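You operate a simulated robot arm through the tools that you are given. There is no shell and no other tool.

You are at the controls of a simulated two-armed robot. One attempt, no reset.

JOB
Yard lamp on, roof fan off, shut the wall box, switch to NIGHT.

The check looks at the end state, three seconds after you hand in, the way a careful person would. Anything else that was tipped, shoved, dropped, spilled or broken makes it a failure.

ROBOT AND FRAMES
Two 7-joint arms with two-finger parallel grippers on one trunk, on a base that moves. Base frame: it is fixed to the floor where the robot stands at the start and does not move with it; the origin is under the middle of the robot, x ahead of it, y to its left, z up. Readings come in mm, rad, newtons and seconds.
The left shoulder is at the start at [62, 197, 1129], the right one opposite. With the tool pointing down near the work surface each hand reaches from about 220 to 560 mm from the robot's upright axis, wherever it stands, measured 20 degrees to its own side. Places, roughly: call button [500, -2200, 1100]; heater rocker [600, -2300, 1300]; roof fan rocker [700, -2300, 1300]; shift switch [700, -2200, 1100]; stop button of the wall box [800, -2300, 1100]; wall box door [600, -2200, 1400]; yard lamp rocker [500, -2200, 1300]. Payload 1.57 kg a hand.
The tool frame of a hand sits at the grasp point between the pads (the TCP): z along the fingers, y along the line on which they close. The tips reach 30 mm beyond it. The gripper opens to 110 mm. The fingers are 24 mm wide and 12 mm thick; the gripper's body (48 by 112 mm) begins 78 mm behind the TCP.
Orientation is told as [roll, pitch, yaw] about the base's x, y, z axes, in that order, counted from this pose: with the fingers straight down and closing along the base's y, the tool's x points along the base's -x, its y along +y and its z along -z.

CONTROLS
- The arms move only by the tool nudge_tool. It takes "left_targets", "right_targets" or both (then of equal length, played together; a hand with none holds still); each is a list of rows, each a list of 3 entries, a list of its own where there are three numbers: the turn, a rotation vector about the base's x, y, z in rad, then the shift along the base's x, y, z in mm, then the finger opening in mm, from 0 to 110. In form: [[[rx, ry, rz], [dx, dy, dz], gripper], ...]. A call has 1 to 20 rows; each row shifts and turns the commanded pose from where the row before left it. Rows are played at 5 a second. More than 50 mm and 0.15 rad between two rows, or a gripper value outside its range, and nothing of the call is played. Where a pose cannot be reached the arm comes as near as it can. A force on the tool above 50 N (or 10 N above the force at the start of the call, whichever is more), or a blocked arm, ends the call early, and 0.2 s more pass. Each finger travels about 72 mm/s and halts on what it meets, pressing with about 21 N; the grip force reading is that of the motor and also rises with nothing between the fingers. The clock runs only during rows and for 0.2 s after the last one: add rows that do not move to give the fingers time. It gives the time, the measured TCP pose, the force on the tool (base axes), the opening and the grip force at its end, in the units of the frame above (readings bear some noise), with the torque about the TCP (base axes, N m) and any sound that the robot's microphone picked up.
- Cameras (640 x 400 px; columns grow to the right, rows downward): "scene" is now at [119.7, 10.5, 1726.4]; the picture's right is [0.11, -0.99, 0.00], its down [-0.70, -0.07, -0.71] and it looks along [0.70, 0.07, -0.71] (base axes); focal length 252 px, centre (320, 200). "left" rides on the left gripper at [70, -16, -141] in its tool frame; the picture's right is [0.23, 0.97, 0.00], its down [-0.85, 0.20, -0.48] and it looks along [-0.47, 0.11, 0.88] (tool axes); focal length 222 px, centre (320, 200). "right" rides on the right gripper at [70, 16, -141] in its tool frame; the picture's right is [-0.23, 0.97, 0.00], its down [-0.86, -0.20, -0.48] and it looks along [-0.47, -0.11, 0.88] (tool axes); focal length 222 px, centre (320, 200). There is no depth. A picture from a camera that has moved, and an enlarged one, comes with that camera's place and axes in the base frame and with its lens. The place of the scene camera against the robot may be out by one fixed shift of up to 12 mm in any direction.
- snapshot(camera): a new picture of that camera. The clock stands still meanwhile.
- move_column(by): slides the trunk up (or, below 0, down) by that many mm; the arms and the scene camera ride with it, the base frame stays. It gives what a move gives, with no picture.
- drive_base(legs): drives the robot by 1 to 6 legs, each [ahead, left, turn to the left] in mm, mm and rad, along the robot's own axes; the way and the turn of a leg run together, so that a leg with both is an arc; at most 1500 mm and 3.142 rad a leg. The arms and the cameras ride along, it lands a little off, and it stops where it bumps. It gives what a move gives.
- turn_head(pan, tilt): turns the head with the scene camera to pan (to the left, within 1.501 rad either way) and tilt (down, from -0.506 to 1.204), counted from straight ahead of the robot. It gives what a move gives.
- enlarge(camera, box): a new picture of the part [left, top, right, bottom] of that camera's present view, enlarged. The clock stands still meanwhile.
- hand_in(): hands the job in; it is judged then, once.

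Places have to be worked out from the pictures, the camera data and where the tool is seen. Open the grippers and draw the arms clear of the work before you hand the job in, unless the task says otherwise.

The tools are called after "Request:" by a JSON object that holds its "fn" and its "kwargs". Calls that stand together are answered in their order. nudge_tool: Moves the arms, as the interface text tells. Its arguments: {"type":"object","properties":{"left_targets":{"type":"array","items":{"type":"array"}},"right_targets":{"type":"array","items":{"type":"array"}}},"required":[]} The other tools are called the same way: move_column (by) moves the trunk up or down; drive_base (legs) drives the base; turn_head (pan, tilt) turns the head that bears the scene camera; snapshot (camera) takes a picture; enlarge (camera, box) takes an enlarged picture of a part of a camera's view; hand_in () hands the job in.

At the start:

```text
time: 0.0
left_tool_pos: [576.0, 185.7, 1198.3]
left_orientation: [0.0, 0.002, 0.001]
left_force: [-0.6, 0.1, -0.3]
left_ft_torque: [-0.01, -0.01, 0.02]
left_gripper_width: 110.1
left_grip_force: 0.1
right_tool_pos: [362.3, -115.8, 1184.9]
right_orientation: [0.001, 0.001, 0.001]
right_force: [0.0, 0.0, 0.4]
right_ft_torque: [0.04, 0.0, -0.03]
right_gripper_width: 109.9
right_grip_force: 0.1
trunk travel left (down, up): [-725.0, 265.0]
robot x, y, heading: [2.0, 1.9, 0.003]
head pan, tilt (commanded): [0.105, 0.785]
```

scene: 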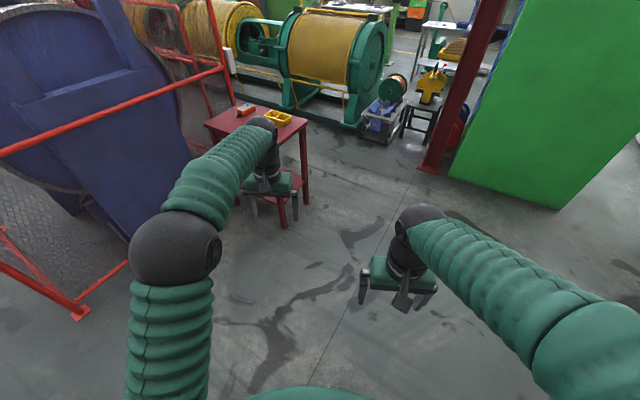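
right: 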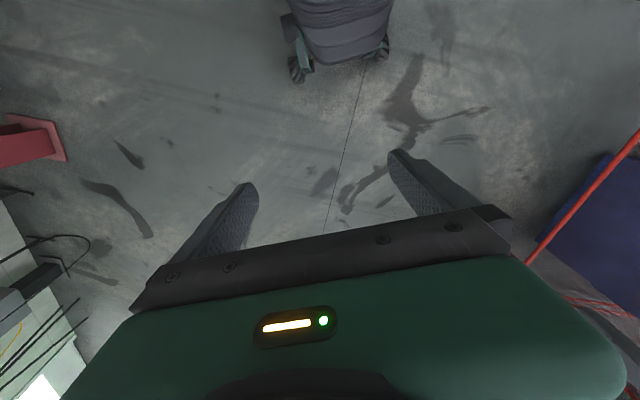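
left: 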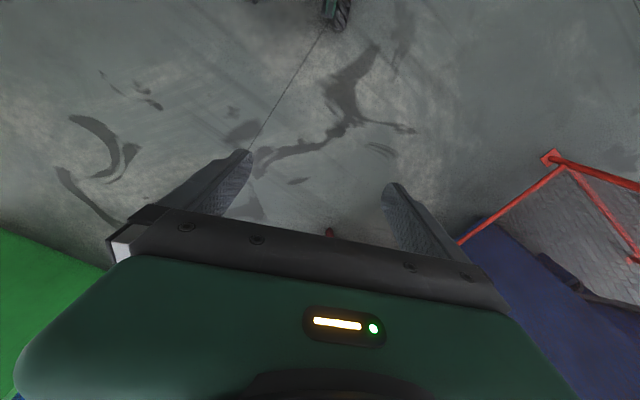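

The pictures show the robot standing in a workshop; the wall panel should lie to my right at about [650, -2250, 1200]. I first turn the head to the right to see it.

Request:
{"fn": "turn_head", "kwargs": {"pan": -1.3, "tilt": 0.25}}

Request:
{"fn": "snapshot", "kwargs": {"camera": "scene"}}

```text
time: 1.5
left_tool_pos: [574.4, 186.0, 1198.4]
left_orientation: [-0.001, 0.0, 0.001]
left_force: [-0.5, 0.5, 0.9]
left_ft_torque: [0.02, 0.02, 0.04]
left_gripper_width: 109.9
left_grip_force: 0.1
right_tool_pos: [362.2, -116.9, 1184.7]
right_orientation: [0.0, 0.0, 0.001]
right_force: [-0.2, 0.2, -0.6]
right_ft_torque: [-0.01, 0.01, 0.01]
right_gripper_width: 109.9
right_grip_force: 0.1
trunk travel left (down, up): [-725.0, 265.0]
robot x, y, heading: [-0.2, 3.6, 0.003]
head pan, tilt (commanded): [-1.3, 0.25]
```

```text
taken
camera scene: at [63.8, -88.1, 1774.4], right [-0.96, -0.27, 0.0], down [-0.07, 0.24, -0.97], along [0.26, -0.93, -0.25], focal length 252 px, centre (320, 200)
```

scene: 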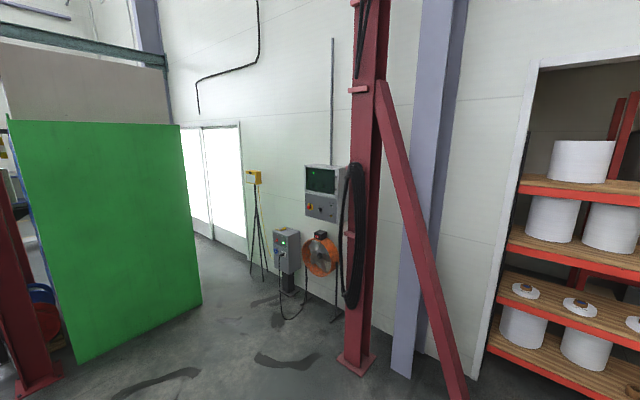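

The grey box at pixel (322,192) matches the listed places. I enlarge it.

Request:
{"fn": "enlarge", "kwargs": {"camera": "scene", "box": [220, 130, 400, 350]}}

Request:
{"fn": "enlarge", "kwargs": {"camera": "scene", "box": [290, 150, 370, 230]}}

```text
1.82 times, centred on (310, 240) of scene
camera zoom: at [63.8, -88.1, 1774.4], right [-0.96, -0.27, 0.0], down [-0.07, 0.24, -0.97], along [0.26, -0.93, -0.25], focal length 458 px, centre (338, 127)
```

zoom: 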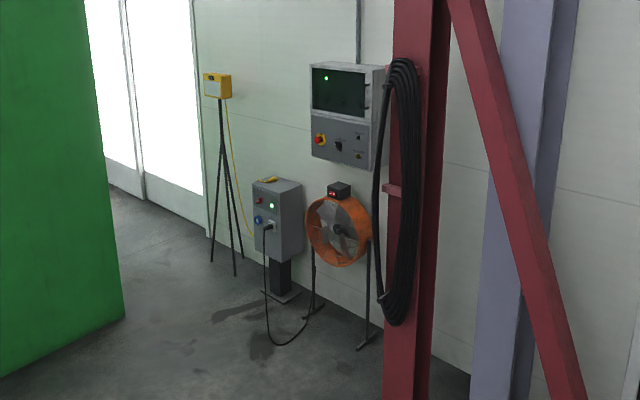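

```text
5.00 times, centred on (330, 190) of scene
camera zoom: at [63.8, -88.1, 1774.4], right [-0.96, -0.27, 0.0], down [-0.07, 0.24, -0.97], along [0.26, -0.93, -0.25], focal length 1260 px, centre (270, 250)
```

zoom: 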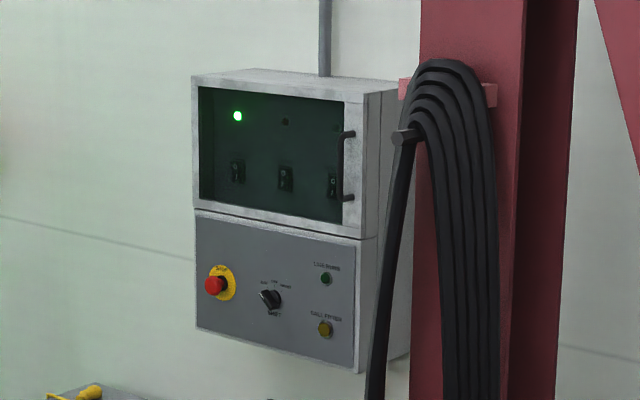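

The box has a glazed door in its upper half (handle on the side of small x, hinge at large x), with the three rockers behind it, and the lit lamp above the leftmost rocker; the shift knob sits on the lower panel. The column with the coil stands at about [210, -1750]. I turn to face the wall and drive to roughly (600, -1000) for a closer look.

Request:
{"fn": "drive_base", "kwargs": {"legs": [[0, 0, -1.571], [900, 620, 0]]}}

Request:
{"fn": "turn_head", "kwargs": {"pan": 0.0, "tilt": 0.3}}

Request:
{"fn": "snapshot", "kwargs": {"camera": "scene"}}

```text
time: 10.9
left_tool_pos: [817.7, -1459.5, 1198.2]
left_orientation: [0.001, -0.001, -1.559]
left_force: [0.8, -0.1, 0.3]
left_ft_torque: [0.02, 0.0, 0.03]
left_gripper_width: 110.0
left_grip_force: 0.1
right_tool_pos: [513.3, -1248.8, 1184.5]
right_orientation: [-0.001, -0.002, -1.562]
right_force: [0.6, 0.0, -0.4]
right_ft_torque: [0.0, -0.01, 0.01]
right_gripper_width: 109.9
right_grip_force: 0.1
trunk travel left (down, up): [-725.0, 265.0]
robot x, y, heading: [628.7, -883.6, -1.559]
head pan, tilt (commanded): [-1.3, 0.25]
```

```text
time: 12.4
left_tool_pos: [819.1, -1458.7, 1199.4]
left_orientation: [0.001, -0.001, -1.56]
left_force: [-0.5, 0.4, -0.7]
left_ft_torque: [0.01, 0.02, 0.02]
left_gripper_width: 110.1
left_grip_force: 0.1
right_tool_pos: [516.7, -1248.5, 1186.3]
right_orientation: [-0.003, -0.003, -1.56]
right_force: [-0.3, 0.5, 0.1]
right_ft_torque: [0.01, -0.01, 0.02]
right_gripper_width: 109.8
right_grip_force: 0.1
trunk travel left (down, up): [-725.0, 265.0]
robot x, y, heading: [630.0, -885.5, -1.558]
head pan, tilt (commanded): [0.0, 0.3]
```

```text
taken
camera scene: at [634.5, -1012.7, 1769.5], right [-1.0, -0.01, 0.0], down [0.0, 0.3, -0.95], along [0.01, -0.95, -0.3], focal length 252 px, centre (320, 200)
```

scene: 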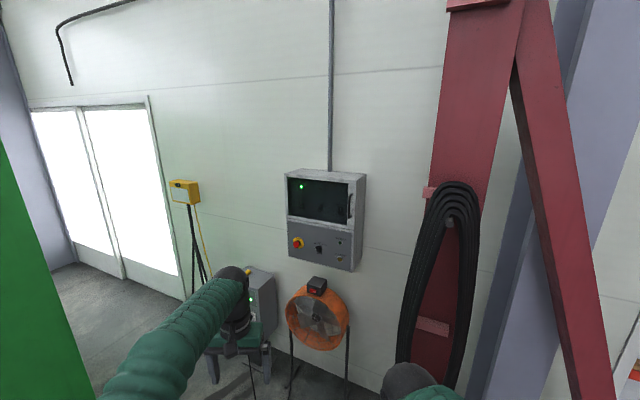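

Request:
{"fn": "enlarge", "kwargs": {"camera": "scene", "box": [272, 155, 382, 275]}}

Request:
{"fn": "enlarge", "kwargs": {"camera": "scene", "box": [282, 165, 362, 225]}}

Request:
{"fn": "enlarge", "kwargs": {"camera": "scene", "box": [282, 215, 362, 275]}}

```text
3.33 times, centred on (327, 215) of scene
camera zoom: at [634.5, -1012.7, 1769.5], right [-1.0, -0.01, 0.0], down [0.0, 0.3, -0.95], along [0.01, -0.95, -0.3], focal length 840 px, centre (297, 150)
```

zoom: 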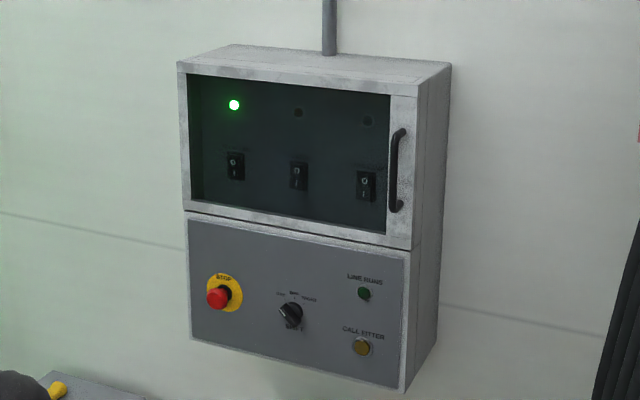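

```text
6.67 times, centred on (322, 195) of scene
camera zoom: at [634.5, -1012.7, 1769.5], right [-1.0, -0.01, 0.0], down [0.0, 0.3, -0.95], along [0.01, -0.95, -0.3], focal length 1680 px, centre (307, 233)
```

zoom: 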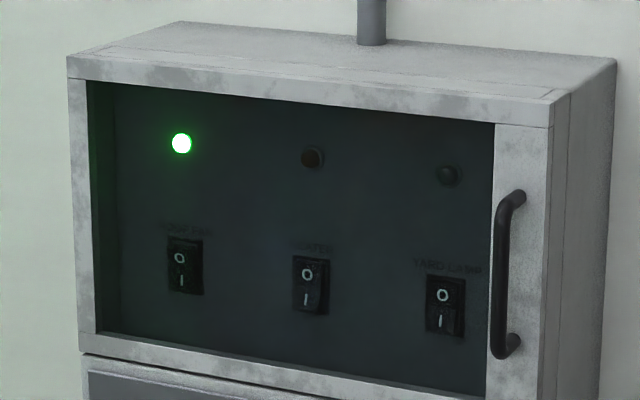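

```text
6.67 times, centred on (322, 245) of scene
camera zoom: at [634.5, -1012.7, 1769.5], right [-1.0, -0.01, 0.0], down [0.0, 0.3, -0.95], along [0.01, -0.95, -0.3], focal length 1680 px, centre (307, -100)
```

zoom: 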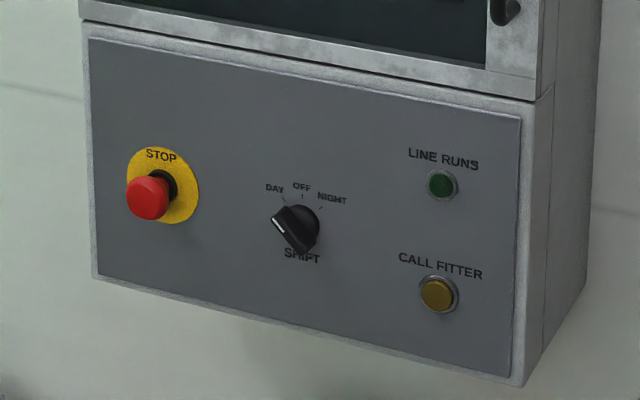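

The box face is turned: from the corner rays its right edge is nearer, so I judge the face to run from about (833,-2278) to (485,-2126), z 1040–1520, with its normal about 0.4 rad off +y. Rockers read O on top and I at the bottom; the shift knob points to DAY. I turn square to the box and shift to about 850 mm in front of it.

Request:
{"fn": "drive_base", "kwargs": {"legs": [[0, 0, -0.42], [340, 550, 0]]}}

Request:
{"fn": "snapshot", "kwargs": {"camera": "scene"}}

```text
time: 17.2
left_tool_pos: [927.7, -2015.9, 1200.1]
left_orientation: [0.002, -0.001, -1.987]
left_force: [0.8, 0.1, -1.0]
left_ft_torque: [-0.02, 0.01, -0.03]
left_gripper_width: 110.0
left_grip_force: 0.1
right_tool_pos: [737.8, -1700.5, 1185.6]
right_orientation: [0.001, -0.002, -1.989]
right_force: [-0.5, 0.4, -1.0]
right_ft_torque: [0.01, -0.02, -0.04]
right_gripper_width: 110.0
right_grip_force: 0.1
trunk travel left (down, up): [-725.0, 265.0]
robot x, y, heading: [995.9, -1420.6, -1.985]
head pan, tilt (commanded): [0.0, 0.3]
```

```text
taken
camera scene: at [942.9, -1530.9, 1769.6], right [-0.91, 0.4, 0.0], down [0.12, 0.27, -0.95], along [-0.39, -0.87, -0.3], focal length 252 px, centre (320, 200)
```

scene: 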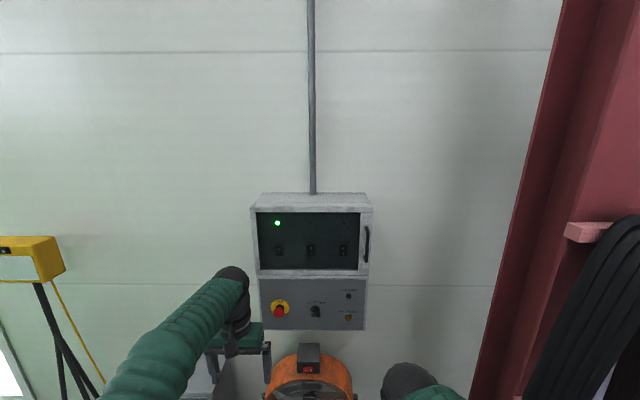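

The robot is now square with the box. I look closely at the box to measure its corners and parts.

Request:
{"fn": "enlarge", "kwargs": {"camera": "scene", "box": [240, 180, 385, 340]}}

Request:
{"fn": "enlarge", "kwargs": {"camera": "scene", "box": [248, 190, 378, 272]}}

Request:
{"fn": "enlarge", "kwargs": {"camera": "scene", "box": [250, 265, 380, 347]}}

```text
2.50 times, centred on (312, 260) of scene
camera zoom: at [942.9, -1530.9, 1769.6], right [-0.91, 0.4, 0.0], down [0.12, 0.27, -0.95], along [-0.39, -0.87, -0.3], focal length 630 px, centre (339, 50)
```

zoom: 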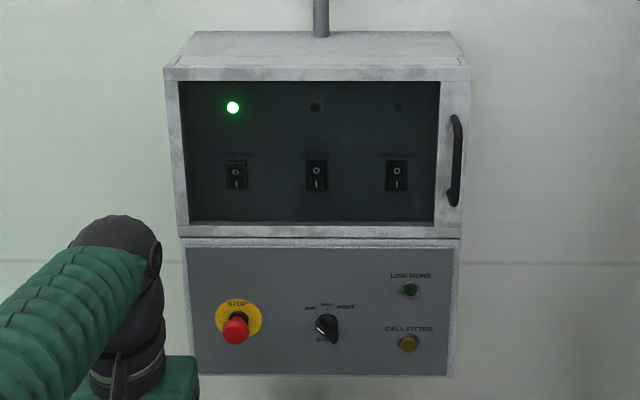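

```text
4.88 times, centred on (313, 231) of scene
camera zoom: at [942.9, -1530.9, 1769.6], right [-0.91, 0.4, 0.0], down [0.12, 0.27, -0.95], along [-0.39, -0.87, -0.3], focal length 1229 px, centre (354, 49)
```

zoom: 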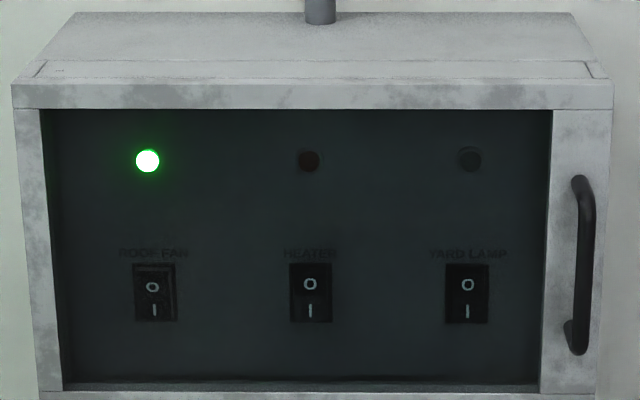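

```text
4.88 times, centred on (315, 306) of scene
camera zoom: at [942.9, -1530.9, 1769.6], right [-0.91, 0.4, 0.0], down [0.12, 0.27, -0.95], along [-0.39, -0.87, -0.3], focal length 1229 px, centre (344, -317)
```

zoom: 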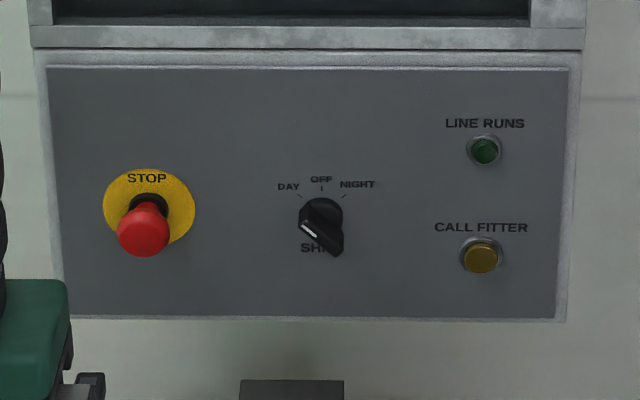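

Triangulating the corners from both views puts the box's front at (840,-2326) to (478,-2164), z 1015–1508, with the door z 1257–1508, the normal about (0.403, 0.915), and the handle near the right edge at about z 1325–1452. The robot is square to it, with its axis about 890 mm out. I raise the trunk so that the shoulders are at handle height.

Request:
{"fn": "move_column", "kwargs": {"by": 200}}

Request:
{"fn": "turn_head", "kwargs": {"pan": 0.0, "tilt": 0.6}}

Request:
{"fn": "snapshot", "kwargs": {"camera": "scene"}}

Request:
{"fn": "snapshot", "kwargs": {"camera": "left"}}

```text
time: 19.4
left_tool_pos: [930.9, -2018.8, 1400.1]
left_orientation: [-0.001, -0.002, -1.988]
left_force: [0.5, -0.3, -0.1]
left_ft_torque: [-0.02, 0.0, -0.02]
left_gripper_width: 110.2
left_grip_force: 0.0
right_tool_pos: [740.6, -1701.6, 1385.3]
right_orientation: [-0.001, -0.003, -1.986]
right_force: [0.3, -0.3, -0.8]
right_ft_torque: [-0.01, 0.02, 0.0]
right_gripper_width: 109.9
right_grip_force: 0.0
trunk travel left (down, up): [-925.0, 65.0]
robot x, y, heading: [993.2, -1421.0, -1.984]
head pan, tilt (commanded): [0.0, 0.3]
```

```text
time: 20.2
left_tool_pos: [931.3, -2018.4, 1398.8]
left_orientation: [0.001, -0.001, -1.988]
left_force: [-0.1, 0.1, -0.4]
left_ft_torque: [0.0, -0.01, -0.01]
left_gripper_width: 110.1
left_grip_force: 0.0
right_tool_pos: [741.6, -1702.8, 1385.3]
right_orientation: [-0.003, -0.002, -1.989]
right_force: [0.5, -0.1, 0.8]
right_ft_torque: [0.0, -0.01, 0.01]
right_gripper_width: 109.8
right_grip_force: 0.1
trunk travel left (down, up): [-925.0, 65.0]
robot x, y, heading: [997.1, -1420.3, -1.983]
head pan, tilt (commanded): [0.0, 0.6]
```

```text
taken
camera scene: at [949.4, -1530.3, 1942.1], right [-0.91, 0.4, 0.0], down [0.23, 0.52, -0.82], along [-0.33, -0.75, -0.57], focal length 252 px, centre (320, 200)
```

scene: 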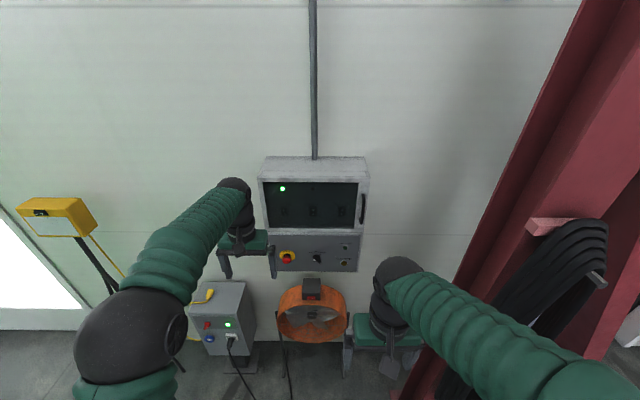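

```text
taken
camera left: at [944.9, -1947.7, 1542.9], right [0.98, -0.19, 0.0], down [-0.16, -0.86, 0.48], along [-0.09, -0.47, -0.88], focal length 222 px, centre (320, 200)
```

left: 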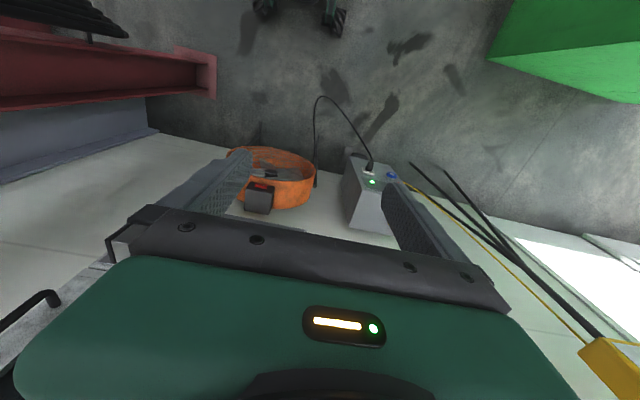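

Both arms are clear of the box. I now pitch both hands up so the fingers point forward at the wall, moving the right one a bit ahead, to the right and down.

Request:
{"fn": "nudge_tool", "kwargs": {"left_targets": [[[-0.1307, 0.0575, 0], [0, 0, 0], 110], [[-0.1307, 0.0575, 0], [0, 0, 0], 110], [[-0.1307, 0.0575, 0], [0, 0, 0], 110], [[-0.1307, 0.0575, 0], [0, 0, 0], 110], [[-0.1307, 0.0575, 0], [0, 0, 0], 110], [[-0.1307, 0.0575, 0], [0, 0, 0], 110], [[-0.1307, 0.0575, 0], [0, 0, 0], 110], [[-0.1307, 0.0575, 0], [0, 0, 0], 110], [[-0.1307, 0.0575, 0], [0, 0, 0], 110], [[-0.1307, 0.0575, 0], [0, 0, 0], 110], [[-0.1307, 0.0575, 0], [0, 0, 0], 110], [[0, 0, 0], [0, 0, 0], 110]], "right_targets": [[[-0.1307, 0.0575, 0], [-15, -10, -15], 110], [[-0.1307, 0.0575, 0], [-15, -10, -15], 110], [[-0.1307, 0.0575, 0], [-15, -10, -15], 110], [[-0.1307, 0.0575, 0], [-15, -10, -15], 110], [[-0.1307, 0.0575, 0], [-15, -10, -15], 110], [[-0.1307, 0.0575, 0], [-15, -10, -15], 110], [[-0.1307, 0.0575, 0], [-15, -10, -15], 110], [[-0.1307, 0.0575, 0], [-15, -10, -15], 110], [[-0.1307, 0.0575, 0], [-15, -10, -15], 110], [[-0.1307, 0.0575, 0], [-15, -10, -15], 110], [[-0.1307, 0.0575, 0], [-15, -10, -15], 110], [[0, 0, 0], [0, 0, 0], 110]]}}

Request:
{"fn": "snapshot", "kwargs": {"camera": "scene"}}

Request:
{"fn": "snapshot", "kwargs": {"camera": "left"}}

Request:
{"fn": "snapshot", "kwargs": {"camera": "right"}}

```text
time: 22.8
left_tool_pos: [936.7, -2021.2, 1398.8]
left_orientation: [-2.995, -1.568, 1.009]
left_force: [0.2, -0.2, 0.3]
left_ft_torque: [-0.04, -0.04, 0.0]
left_gripper_width: 110.0
left_grip_force: 0.0
right_tool_pos: [623.2, -1856.6, 1447.6]
right_orientation: [-2.132, -1.568, 0.146]
right_force: [0.2, -0.1, -0.5]
right_ft_torque: [-0.01, 0.02, -0.03]
right_gripper_width: 110.0
right_grip_force: 0.0
right hand out of reach, approached as far as the arm can: row 5, 6, 7, 8, 9, 10, 11
trunk travel left (down, up): [-925.0, 65.0]
robot x, y, heading: [995.8, -1421.8, -1.99]
head pan, tilt (commanded): [0.0, 0.6]
```

```text
taken
camera scene: at [955.5, -1535.6, 1941.9], right [-0.91, 0.4, 0.0], down [0.23, 0.52, -0.82], along [-0.33, -0.75, -0.57], focal length 252 px, centre (320, 200)
```

scene: 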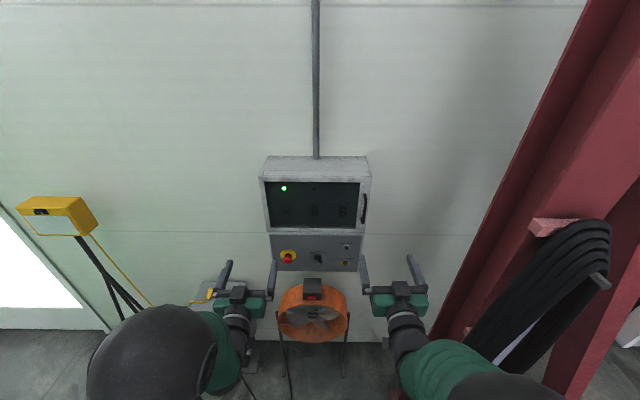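

```text
taken
camera left: at [978.0, -1885.8, 1330.5], right [0.89, -0.39, -0.23], down [0.38, 0.36, 0.85], along [-0.25, -0.85, 0.47], focal length 222 px, centre (320, 200)
```

left: 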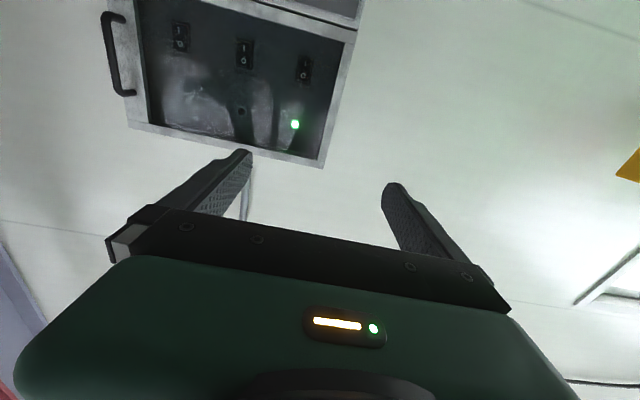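

```text
taken
camera right: at [694.4, -1732.8, 1377.2], right [0.89, -0.39, 0.23], down [0.01, 0.52, 0.85], along [-0.45, -0.76, 0.47], focal length 222 px, centre (320, 200)
```

right: 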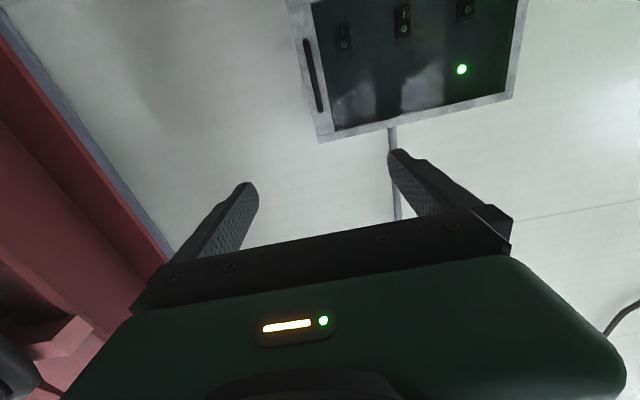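

The left hand is now level and clear; the right one could not come low with level fingers. I will use the left hand on the handle (its hinge is on the left), so I bring the right hand back to pointing down and park it out of the way.

Request:
{"fn": "nudge_tool", "kwargs": {"right_targets": [[[0.1307, -0.0575, 0], [0, 12, 0], 110], [[0.1307, -0.0575, 0], [0, 12, 0], 110], [[0.1307, -0.0575, 0], [0, 12, 0], 110], [[0.1307, -0.0575, 0], [0, 12, 0], 110], [[0.1307, -0.0575, 0], [0, 12, 0], 110], [[0.1307, -0.0575, 0], [0, 12, 0], 110], [[0.1307, -0.0575, 0], [0, 12, 0], 110], [[0.1307, -0.0575, 0], [0, 12, 0], 110], [[0.1307, -0.0575, 0], [0, 12, 0], 110], [[0.1307, -0.0575, 0], [0, 12, 0], 110], [[0.1307, -0.0575, 0], [0, 12, 0], 60], [[0, 0, 0], [0, 0, 0], 10], [[0, 0, 0], [0, 0, 0], 0]]}}

Request:
{"fn": "snapshot", "kwargs": {"camera": "scene"}}

```text
time: 25.6
left_tool_pos: [931.4, -2017.4, 1400.6]
left_orientation: [2.183, -1.564, 2.117]
left_force: [-0.7, -0.3, 0.7]
left_ft_torque: [-0.01, 0.0, 0.0]
left_gripper_width: 110.2
left_grip_force: 0.1
right_tool_pos: [617.9, -1723.5, 1447.6]
right_orientation: [0.001, -0.004, -1.987]
right_force: [-0.3, 0.3, -1.0]
right_ft_torque: [0.02, -0.01, 0.01]
right_gripper_width: 3.9
right_grip_force: 0.2
right hand out of reach, approached as far as the arm can: row 1
trunk travel left (down, up): [-925.0, 65.0]
robot x, y, heading: [993.1, -1416.1, -1.986]
head pan, tilt (commanded): [0.0, 0.6]
```

```text
taken
camera scene: at [948.1, -1527.9, 1942.2], right [-0.91, 0.4, 0.0], down [0.23, 0.52, -0.82], along [-0.33, -0.75, -0.57], focal length 252 px, centre (320, 200)
```

scene: 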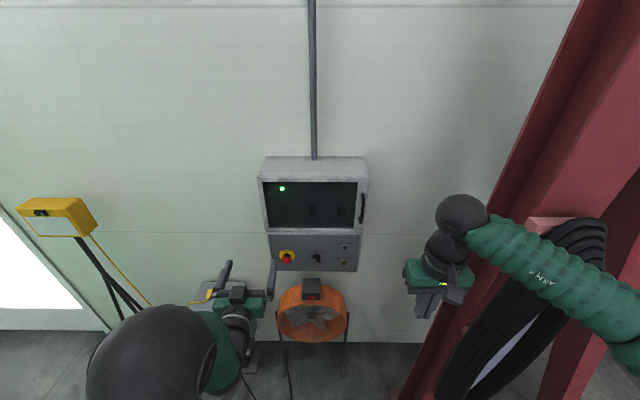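

The right hand is now parked at about 250 mm right of the box centre and 460 mm out, clear of the coil (bracket triangulated at (304,-1755,1560)). I drive 60 mm ahead and 60 mm right, to bring the left shoulder nearer the handle.

Request:
{"fn": "drive_base", "kwargs": {"legs": [[60, -60, 0]]}}

Request:
{"fn": "nudge_tool", "kwargs": {"right_targets": [[[0, 0, 0], [-10, 12, -25], 0], [[0, 0, 0], [-10, 12, -25], 0], [[0, 0, 0], [-10, 12, -25], 0], [[0, 0, 0], [0, 0, 0], 0]]}}

Request:
{"fn": "snapshot", "kwargs": {"camera": "scene"}}

Request:
{"fn": "snapshot", "kwargs": {"camera": "left"}}

```text
time: 26.7
left_tool_pos: [879.9, -2049.6, 1402.7]
left_orientation: [-2.246, -1.556, 0.264]
left_force: [1.2, 0.1, -0.3]
left_ft_torque: [-0.01, -0.01, -0.07]
left_gripper_width: 110.3
left_grip_force: 0.1
right_tool_pos: [566.8, -1757.0, 1455.4]
right_orientation: [-0.018, -0.012, -1.983]
right_force: [-0.1, 0.7, 0.4]
right_ft_torque: [-0.01, 0.05, 0.03]
right_gripper_width: 0.0
right_grip_force: 21.3
trunk travel left (down, up): [-925.0, 65.0]
robot x, y, heading: [918.6, -1453.1, -1.986]
head pan, tilt (commanded): [0.0, 0.6]
```

```text
time: 27.7
left_tool_pos: [885.5, -2066.0, 1395.7]
left_orientation: [-1.549, -1.555, -0.428]
left_force: [1.4, 0.0, -0.6]
left_ft_torque: [-0.05, -0.01, -0.1]
left_gripper_width: 110.1
left_grip_force: 0.1
right_tool_pos: [539.8, -1737.5, 1377.2]
right_orientation: [-0.025, -0.003, -1.979]
right_force: [1.0, -0.8, -0.6]
right_ft_torque: [0.05, 0.04, 0.0]
right_gripper_width: 0.1
right_grip_force: 21.2
trunk travel left (down, up): [-925.0, 65.0]
robot x, y, heading: [920.2, -1451.1, -1.985]
head pan, tilt (commanded): [0.0, 0.6]
```

```text
taken
camera scene: at [894.2, -1575.3, 1941.7], right [-0.91, 0.4, 0.01], down [0.22, 0.52, -0.82], along [-0.34, -0.75, -0.57], focal length 252 px, centre (320, 200)
```

scene: 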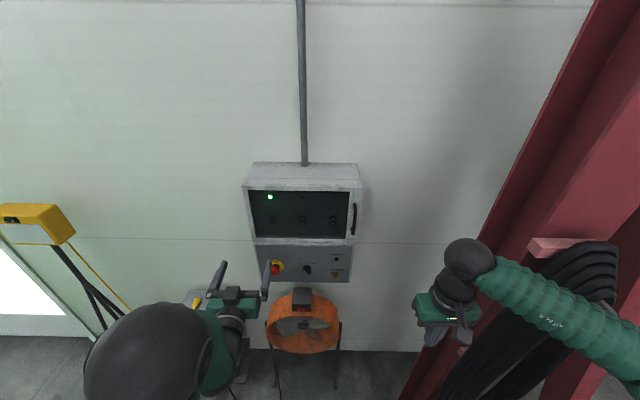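

```text
taken
camera left: at [925.6, -1928.3, 1327.4], right [0.89, -0.38, -0.24], down [0.39, 0.35, 0.85], along [-0.24, -0.85, 0.46], focal length 222 px, centre (320, 200)
```

left: 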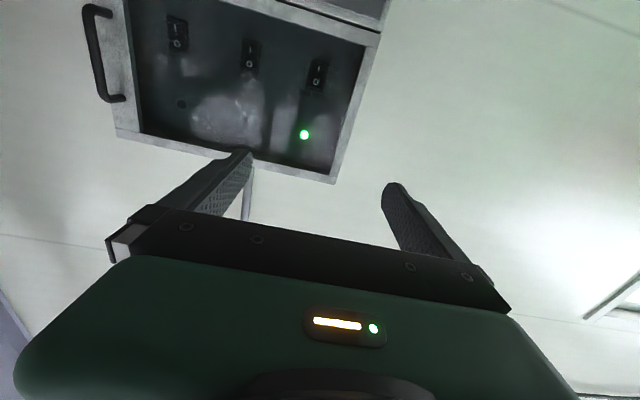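

The readings hint at a slight sway or tilt after the drive; I let it settle and look down at the floor around the base.

Request:
{"fn": "nudge_tool", "kwargs": {"left_targets": [[[0, 0, 0], [0, 0, 0], 110], [[0, 0, 0], [0, 0, 0], 110], [[0, 0, 0], [0, 0, 0], 110], [[0, 0, 0], [0, 0, 0], 110], [[0, 0, 0], [0, 0, 0], 110]]}}

Request:
{"fn": "turn_head", "kwargs": {"pan": 0.0, "tilt": 1.2}}

Request:
{"fn": "snapshot", "kwargs": {"camera": "scene"}}

```text
time: 28.9
left_tool_pos: [869.3, -2052.9, 1400.4]
left_orientation: [-2.325, -1.563, 0.344]
left_force: [1.0, -0.1, 0.0]
left_ft_torque: [0.0, -0.02, -0.03]
left_gripper_width: 110.0
left_grip_force: 0.1
right_tool_pos: [523.2, -1723.9, 1376.2]
right_orientation: [-0.009, -0.005, -1.984]
right_force: [-0.4, -0.2, 0.1]
right_ft_torque: [0.0, -0.02, -0.02]
right_gripper_width: 0.1
right_grip_force: 21.3
trunk travel left (down, up): [-925.0, 65.0]
robot x, y, heading: [915.2, -1451.3, -1.991]
head pan, tilt (commanded): [0.0, 0.6]
```

```text
time: 29.9
left_tool_pos: [862.1, -2051.3, 1399.8]
left_orientation: [-2.703, -1.568, 0.721]
left_force: [-0.5, 0.9, -0.3]
left_ft_torque: [0.01, -0.01, 0.06]
left_gripper_width: 110.1
left_grip_force: 0.0
right_tool_pos: [518.5, -1722.3, 1374.8]
right_orientation: [-0.007, -0.004, -1.985]
right_force: [0.7, -0.7, -0.1]
right_ft_torque: [0.0, -0.04, 0.0]
right_gripper_width: 0.0
right_grip_force: 20.8
trunk travel left (down, up): [-925.0, 65.0]
robot x, y, heading: [914.5, -1448.8, -1.989]
head pan, tilt (commanded): [0.0, 1.201]
```

```text
taken
camera scene: at [883.1, -1530.5, 1897.6], right [-0.91, 0.4, 0.0], down [0.38, 0.85, -0.36], along [-0.14, -0.33, -0.93], focal length 252 px, centre (320, 200)
```

scene: 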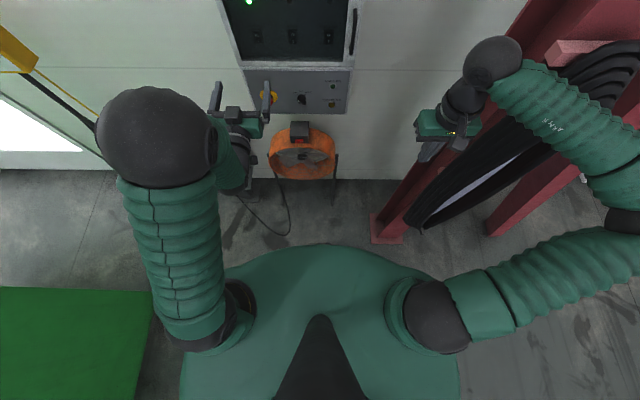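

It was only sway; it has settled, with the robot's axis about 830 mm out and 87 mm right of the box centre. I take a fresh left-hand view to measure the handle.

Request:
{"fn": "turn_head", "kwargs": {"pan": 0.0, "tilt": 0.75}}

Request:
{"fn": "enlarge", "kwargs": {"camera": "left", "box": [60, 0, 400, 210]}}

Request:
{"fn": "enlarge", "kwargs": {"camera": "scene", "box": [210, 80, 400, 300]}}

```text
time: 30.8
left_tool_pos: [865.8, -2053.6, 1399.5]
left_orientation: [-2.285, -1.567, 0.303]
left_force: [0.0, 0.2, 0.0]
left_ft_torque: [-0.04, -0.03, 0.02]
left_gripper_width: 109.8
left_grip_force: 0.0
right_tool_pos: [520.4, -1724.7, 1374.4]
right_orientation: [-0.009, -0.003, -1.986]
right_force: [0.3, -1.3, -0.2]
right_ft_torque: [-0.01, 0.0, -0.01]
right_gripper_width: 0.0
right_grip_force: 21.1
trunk travel left (down, up): [-925.0, 65.0]
robot x, y, heading: [916.5, -1452.5, -1.993]
head pan, tilt (commanded): [0.0, 0.75]
```

```text
1.88 times, centred on (230, 105) of left
camera zoom: at [906.0, -1916.4, 1331.3], right [0.89, -0.39, -0.23], down [0.38, 0.36, 0.85], along [-0.25, -0.85, 0.47], focal length 418 px, centre (489, 379)
```

zoom: 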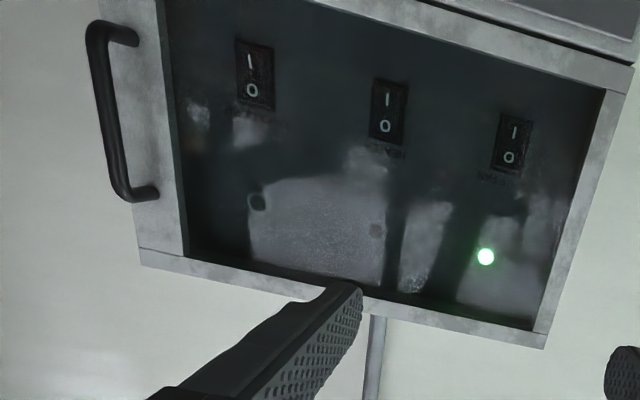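

```text
1.82 times, centred on (305, 190) of scene
camera zoom: at [874.4, -1556.5, 1929.1], right [-0.91, 0.4, 0.0], down [0.28, 0.63, -0.73], along [-0.29, -0.67, -0.68], focal length 458 px, centre (347, 218)
```

zoom: 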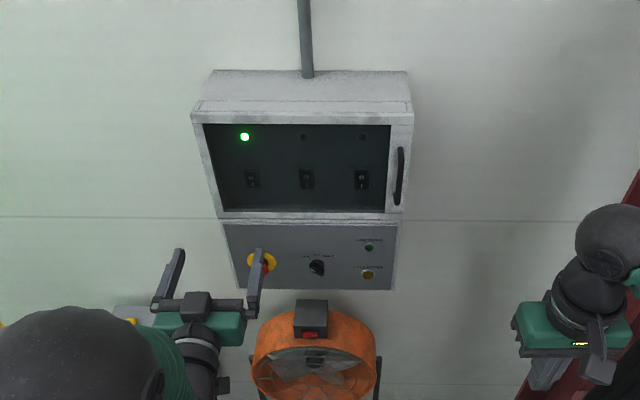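

From the left-hand camera I judge the handle bar to be at about 181 mm right of the box centre, 40 mm out of the door, z 1323–1433. I shift the left hand sideways to line up with it (still about 250 mm out), while the right hand draws further back.

Request:
{"fn": "nudge_tool", "kwargs": {"left_targets": [[[0, 0, 0], [0, 0, 0], 110], [[0, 0, 0], [0, 0, 0], 110], [[0, 0, 0], [-33.5, 14.8, -2.7], 110], [[0, 0, 0], [-33.5, 14.8, -2.7], 110], [[0, 0, 0], [-33.5, 14.8, -2.7], 110], [[0, 0, 0], [-33.5, 14.8, -2.7], 110], [[0, 0, 0], [-33.5, 14.8, -2.7], 110], [[0, 0, 0], [-33.5, 14.8, -2.7], 110], [[0, 0, 0], [-33.5, 14.8, -2.7], 110], [[0, 0, 0], [-33.5, 14.8, -2.7], 110], [[0, 0, 0], [0, 0, 0], 110], [[0, 0, 0], [0, 0, 0], 110]], "right_targets": [[[0, 0, 0], [-6, 30, 0], 0], [[0, 0, 0], [-6, 30, 0], 0], [[0, 0, 0], [-6, 20, 0], 0], [[0, 0, 0], [0, 0, 0], 0], [[0, 0, 0], [0, 0, 0], 0], [[0, 0, 0], [0, 0, 0], 0], [[0, 0, 0], [0, 0, 0], 0], [[0, 0, 0], [0, 0, 0], 0], [[0, 0, 0], [0, 0, 0], 0], [[0, 0, 0], [0, 0, 0], 0], [[0, 0, 0], [0, 0, 0], 0], [[0, 0, 0], [0, 0, 0], 0]]}}

Request:
{"fn": "snapshot", "kwargs": {"camera": "left"}}

Request:
{"fn": "snapshot", "kwargs": {"camera": "scene"}}

```text
time: 33.4
left_tool_pos: [599.2, -1936.1, 1381.6]
left_orientation: [-2.319, -1.565, 0.342]
left_force: [-1.2, 0.3, -0.3]
left_ft_torque: [0.02, 0.01, 0.01]
left_gripper_width: 109.9
left_grip_force: 0.1
right_tool_pos: [505.1, -1646.2, 1377.3]
right_orientation: [-0.01, -0.005, -1.982]
right_force: [0.0, -0.2, -0.3]
right_ft_torque: [-0.05, 0.01, 0.01]
right_gripper_width: 0.0
right_grip_force: 21.4
trunk travel left (down, up): [-925.0, 65.0]
robot x, y, heading: [917.1, -1452.5, -1.994]
head pan, tilt (commanded): [0.0, 0.75]
```

```text
taken
camera left: at [639.6, -1800.5, 1312.4], right [0.89, -0.38, -0.23], down [0.38, 0.36, 0.85], along [-0.24, -0.85, 0.47], focal length 222 px, centre (320, 200)
```

left: 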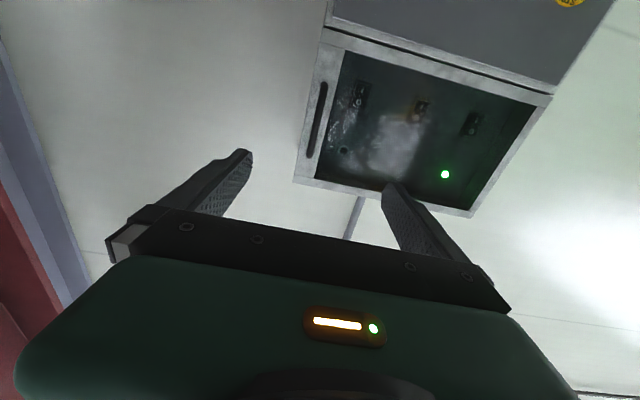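

```text
taken
camera scene: at [874.6, -1556.2, 1930.2], right [-0.91, 0.4, 0.0], down [0.28, 0.62, -0.73], along [-0.29, -0.67, -0.68], focal length 252 px, centre (320, 200)
```

scene: 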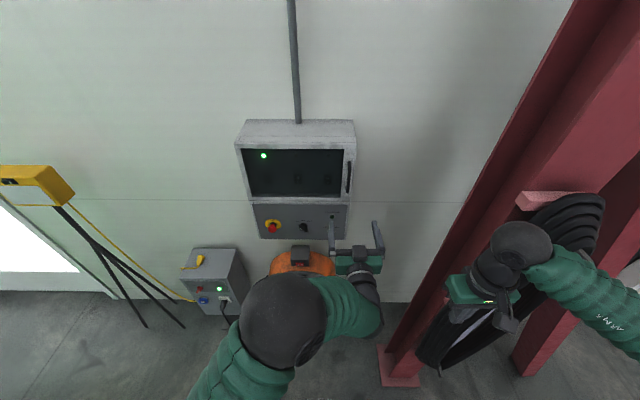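

Combining the two left-hand views, the bar is at 188 mm right, 30 mm out and z about 1371 at its middle. I line up and advance 150 mm, then check again.

Request:
{"fn": "nudge_tool", "kwargs": {"left_targets": [[[0, 0, 0], [-6.4, 2.8, -10], 110], [[0, 0, 0], [-12.1, -27.4, 0], 110], [[0, 0, 0], [-12.1, -27.4, 0], 110], [[0, 0, 0], [-12.1, -27.4, 0], 110], [[0, 0, 0], [-12.1, -27.4, 0], 110], [[0, 0, 0], [-12.1, -27.4, 0], 110], [[0, 0, 0], [0, 0, 0], 110], [[0, 0, 0], [0, 0, 0], 110]]}}

Request:
{"fn": "snapshot", "kwargs": {"camera": "left"}}

Request:
{"fn": "enlarge", "kwargs": {"camera": "scene", "box": [220, 100, 420, 300]}}

```text
time: 35.4
left_tool_pos: [552.7, -2088.8, 1390.3]
left_orientation: [-2.376, -1.536, 0.438]
left_force: [0.6, -0.2, -0.1]
left_ft_torque: [0.03, -0.01, 0.0]
left_gripper_width: 109.9
left_grip_force: 0.0
right_tool_pos: [505.3, -1644.5, 1376.2]
right_orientation: [-0.011, -0.006, -1.982]
right_force: [1.0, -0.2, -0.1]
right_ft_torque: [-0.02, 0.01, 0.04]
right_gripper_width: 0.0
right_grip_force: 20.6
trunk travel left (down, up): [-925.0, 65.0]
robot x, y, heading: [916.7, -1451.0, -1.988]
head pan, tilt (commanded): [0.0, 0.75]
stopped in row 8 (left hand): the arm was blocked; the commanded pose is now the measured one
```

```text
taken
camera left: at [584.8, -1953.1, 1318.8], right [0.9, -0.35, -0.25], down [0.39, 0.39, 0.84], along [-0.2, -0.85, 0.49], focal length 222 px, centre (320, 200)
```

left: 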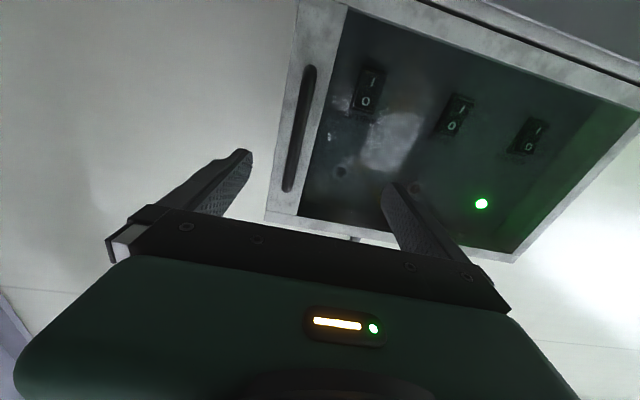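

```text
2.00 times, centred on (320, 200) of scene
camera zoom: at [872.0, -1554.7, 1928.4], right [-0.91, 0.4, 0.0], down [0.28, 0.62, -0.73], along [-0.29, -0.67, -0.68], focal length 504 px, centre (320, 200)
```

zoom: 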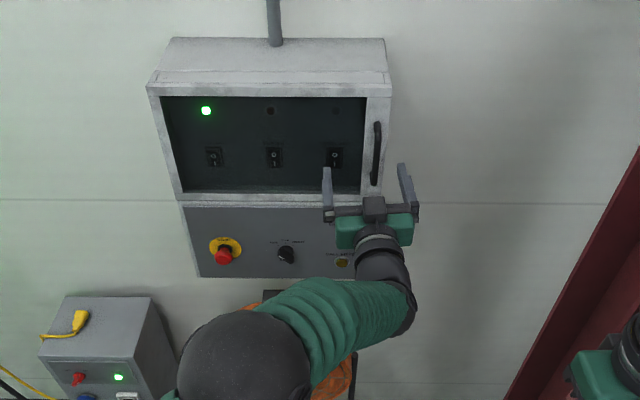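

The left arm was reported blocked with no force on the tool, and its pose is off (tilted about 0.035 rad, 25 mm short sideways). I look down at the arms to see what is touching.

Request:
{"fn": "turn_head", "kwargs": {"pan": 0.0, "tilt": 1.15}}

Request:
{"fn": "snapshot", "kwargs": {"camera": "scene"}}

Request:
{"fn": "snapshot", "kwargs": {"camera": "right"}}

```text
time: 36.3
left_tool_pos: [552.2, -2091.0, 1384.1]
left_orientation: [-2.431, -1.542, 0.494]
left_force: [0.1, 0.7, -0.9]
left_ft_torque: [0.01, -0.01, 0.0]
left_gripper_width: 110.2
left_grip_force: 0.0
right_tool_pos: [505.5, -1644.5, 1374.7]
right_orientation: [-0.01, -0.004, -1.982]
right_force: [-1.0, 0.2, 0.3]
right_ft_torque: [0.04, 0.01, 0.02]
right_gripper_width: 0.4
right_grip_force: 20.4
trunk travel left (down, up): [-925.0, 65.0]
robot x, y, heading: [920.1, -1450.9, -1.989]
head pan, tilt (commanded): [0.0, 1.15]
```

```text
taken
camera scene: at [880.7, -1534.7, 1899.8], right [-0.91, 0.4, 0.0], down [0.37, 0.83, -0.41], along [-0.16, -0.37, -0.91], focal length 252 px, centre (320, 200)
```

scene: 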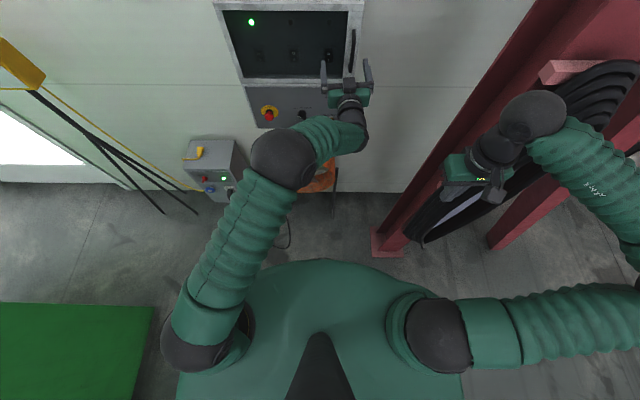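

```text
taken
camera right: at [549.3, -1585.3, 1515.7], right [0.8, -0.6, -0.01], down [-0.52, -0.7, 0.49], along [-0.3, -0.38, -0.87], focal length 222 px, centre (320, 200)
```

right: 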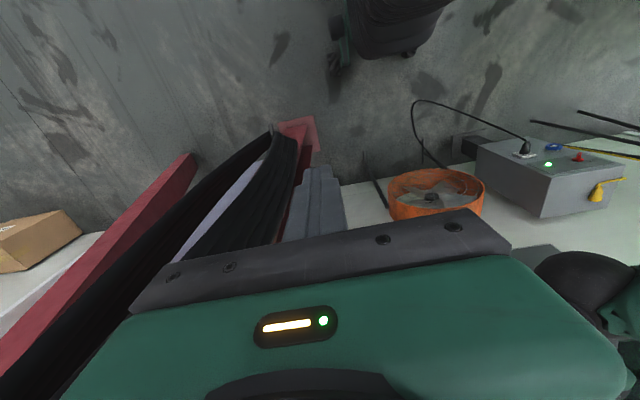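

Nothing visible touches the left arm, so the block may come from its elbow re-posing. I try a small correction of the hand's tilt with rest rows and see how the arm answers.

Request:
{"fn": "nudge_tool", "kwargs": {"left_targets": [[[0, 0, 0], [0, 0, 0], 110], [[0.007, -0.013, -0.024], [0, 0, 0], 110], [[0.007, -0.013, -0.023], [0, 0, 0], 110], [[0, 0, 0], [0, 0, 0], 110], [[0, 0, 0], [0, 0, 0], 110]]}}

Request:
{"fn": "snapshot", "kwargs": {"camera": "scene"}}

```text
time: 37.5
left_tool_pos: [546.6, -2084.1, 1384.9]
left_orientation: [0.057, -1.567, -2.054]
left_force: [-0.2, -0.2, 0.3]
left_ft_torque: [-0.02, -0.03, -0.01]
left_gripper_width: 110.0
left_grip_force: 0.1
right_tool_pos: [505.4, -1644.0, 1375.6]
right_orientation: [-0.009, -0.005, -1.982]
right_force: [0.7, -0.7, 0.4]
right_ft_torque: [0.01, 0.01, 0.01]
right_gripper_width: 0.0
right_grip_force: 20.6
trunk travel left (down, up): [-925.0, 65.0]
robot x, y, heading: [918.3, -1450.1, -1.99]
head pan, tilt (commanded): [0.0, 1.15]
```

```text
taken
camera scene: at [880.8, -1534.5, 1900.3], right [-0.91, 0.4, 0.0], down [0.37, 0.84, -0.41], along [-0.16, -0.37, -0.91], focal length 252 px, centre (320, 200)
```

scene: 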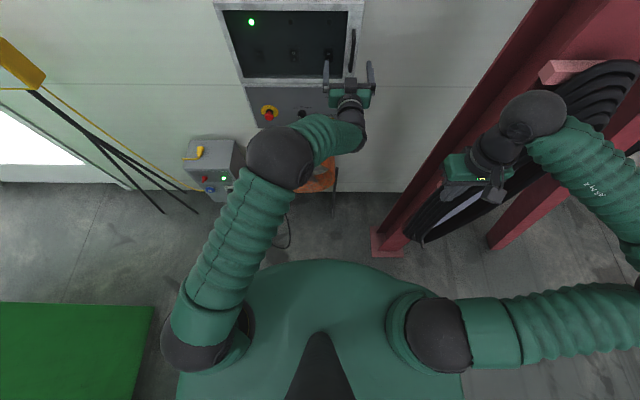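

The hand is square again at about 168 mm right, 102 mm out, z 1385. I move on slowly, 20 mm right and 14 mm down, and watch for another block.

Request:
{"fn": "nudge_tool", "kwargs": {"left_targets": [[[0, 0, 0], [-4.6, 2, -3], 110], [[0, 0, 0], [-4.6, 2, -3], 110], [[0, 0, 0], [-4.6, 2, -4], 110], [[0, 0, 0], [-4.6, 2, -4], 110], [[0, 0, 0], [0, 0, 0], 110], [[0, 0, 0], [0, 0, 0], 110], [[0, 0, 0], [0, 0, 0], 110]]}}

Request:
{"fn": "snapshot", "kwargs": {"camera": "left"}}

```text
time: 39.1
left_tool_pos: [537.4, -2088.3, 1379.3]
left_orientation: [-2.314, -1.563, 0.339]
left_force: [-0.4, 0.1, -0.4]
left_ft_torque: [0.03, 0.01, 0.01]
left_gripper_width: 110.1
left_grip_force: 0.0
right_tool_pos: [505.2, -1644.5, 1376.6]
right_orientation: [-0.01, -0.005, -1.982]
right_force: [-0.5, 0.2, 0.3]
right_ft_torque: [-0.02, 0.04, 0.0]
right_gripper_width: 0.0
right_grip_force: 21.0
trunk travel left (down, up): [-925.0, 65.0]
robot x, y, heading: [919.1, -1449.0, -1.988]
head pan, tilt (commanded): [0.0, 1.15]
```

```text
taken
camera left: at [577.3, -1952.3, 1310.4], right [0.89, -0.38, -0.23], down [0.38, 0.36, 0.85], along [-0.24, -0.85, 0.47], focal length 222 px, centre (320, 200)
```

left: 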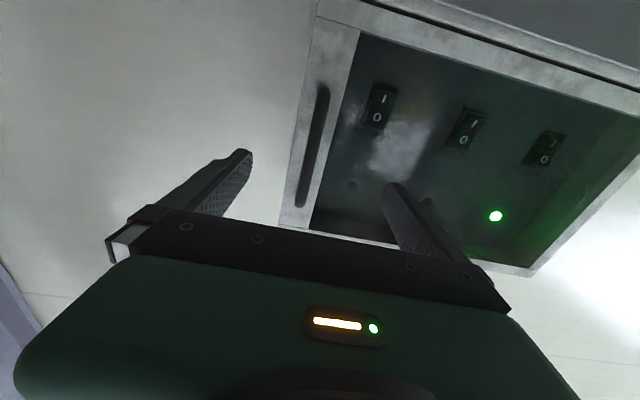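

The arm moved less than asked (about 7 of 20 mm right, 6 of 14 mm down), so something may be resisting. I enlarge the view of its wrist and forearm.

Request:
{"fn": "enlarge", "kwargs": {"camera": "scene", "box": [220, 40, 420, 220]}}

Request:
{"fn": "enlarge", "kwargs": {"camera": "scene", "box": [140, 120, 400, 390]}}

```text
2.22 times, centred on (320, 130) of scene
camera zoom: at [880.7, -1534.5, 1900.7], right [-0.91, 0.4, 0.0], down [0.37, 0.84, -0.41], along [-0.16, -0.37, -0.91], focal length 560 px, centre (320, 356)
```

zoom: 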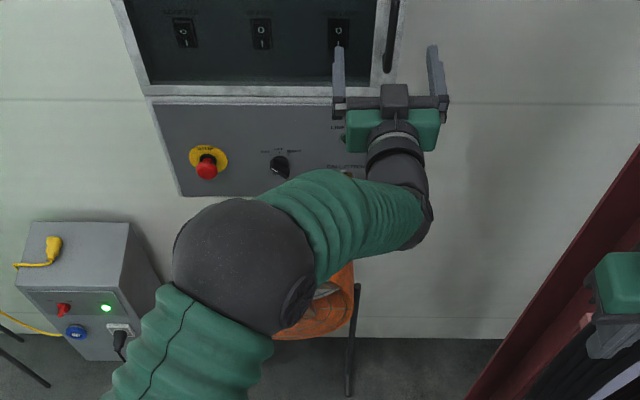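

```text
1.48 times, centred on (270, 255) of scene
camera zoom: at [880.7, -1534.5, 1900.7], right [-0.91, 0.4, 0.0], down [0.37, 0.84, -0.41], along [-0.16, -0.37, -0.91], focal length 373 px, centre (394, 118)
```

zoom: 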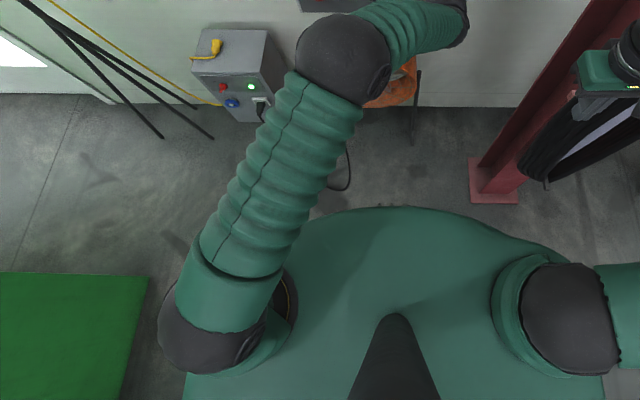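

Nothing touches; the wrist is bent about 70° against the forearm, so I suspect a joint limit from standing too close. I back off 80 mm and go 60 mm right so the arm can straighten, then let it settle.

Request:
{"fn": "drive_base", "kwargs": {"legs": [[-80, -60, 0]]}}

Request:
{"fn": "nudge_tool", "kwargs": {"left_targets": [[[0, 0, 0], [0, 0, 0], 110], [[0, 0, 0], [0, 0, 0], 110], [[0, 0, 0], [0, 0, 0], 110], [[0, 0, 0], [0, 0, 0], 110], [[0, 0, 0], [0, 0, 0], 110], [[0, 0, 0], [0, 0, 0], 110], [[0, 0, 0], [0, 0, 0], 110], [[0, 0, 0], [0, 0, 0], 110], [[0, 0, 0], [0, 0, 0], 110], [[0, 0, 0], [0, 0, 0], 110]]}}

Request:
{"fn": "snapshot", "kwargs": {"camera": "scene"}}

Request:
{"fn": "snapshot", "kwargs": {"camera": "left"}}

```text
time: 40.2
left_tool_pos: [532.5, -2011.0, 1363.7]
left_orientation: [-0.779, -1.552, -1.196]
left_force: [0.1, -2.5, -0.6]
left_ft_torque: [-0.04, -0.03, -0.12]
left_gripper_width: 110.0
left_grip_force: 0.2
right_tool_pos: [500.5, -1566.9, 1376.3]
right_orientation: [-0.029, 0.002, -1.977]
right_force: [-0.7, -0.5, 0.2]
right_ft_torque: [0.04, 0.0, -0.01]
right_gripper_width: 0.0
right_grip_force: 20.7
trunk travel left (down, up): [-925.0, 65.0]
robot x, y, heading: [897.9, -1355.1, -1.984]
head pan, tilt (commanded): [0.0, 1.15]
```

```text
time: 42.4
left_tool_pos: [526.1, -1996.7, 1372.4]
left_orientation: [-0.806, -1.569, -1.161]
left_force: [-0.2, -0.1, 0.0]
left_ft_torque: [0.0, -0.02, -0.01]
left_gripper_width: 110.0
left_grip_force: 0.1
right_tool_pos: [490.7, -1549.1, 1378.3]
right_orientation: [-0.016, -0.007, -1.978]
right_force: [-1.1, 0.5, -0.6]
right_ft_torque: [-0.02, -0.01, -0.04]
right_gripper_width: 0.0
right_grip_force: 20.7
trunk travel left (down, up): [-925.0, 65.0]
robot x, y, heading: [893.6, -1357.7, -1.986]
head pan, tilt (commanded): [0.0, 1.15]
```

```text
taken
camera scene: at [860.1, -1439.4, 1900.8], right [-0.92, 0.4, 0.0], down [0.37, 0.84, -0.41], along [-0.16, -0.37, -0.91], focal length 252 px, centre (320, 200)
```

scene: 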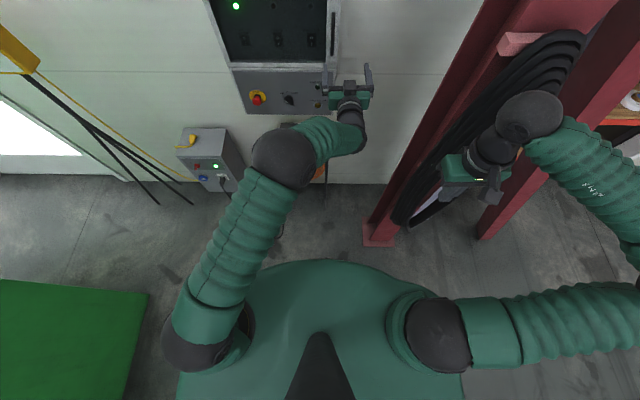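

```text
taken
camera left: at [566.1, -1859.7, 1304.3], right [0.9, -0.38, -0.23], down [0.37, 0.36, 0.86], along [-0.24, -0.85, 0.46], focal length 222 px, centre (320, 200)
```

left: 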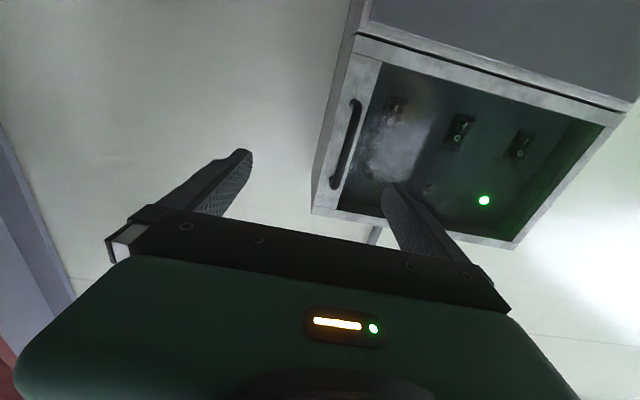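

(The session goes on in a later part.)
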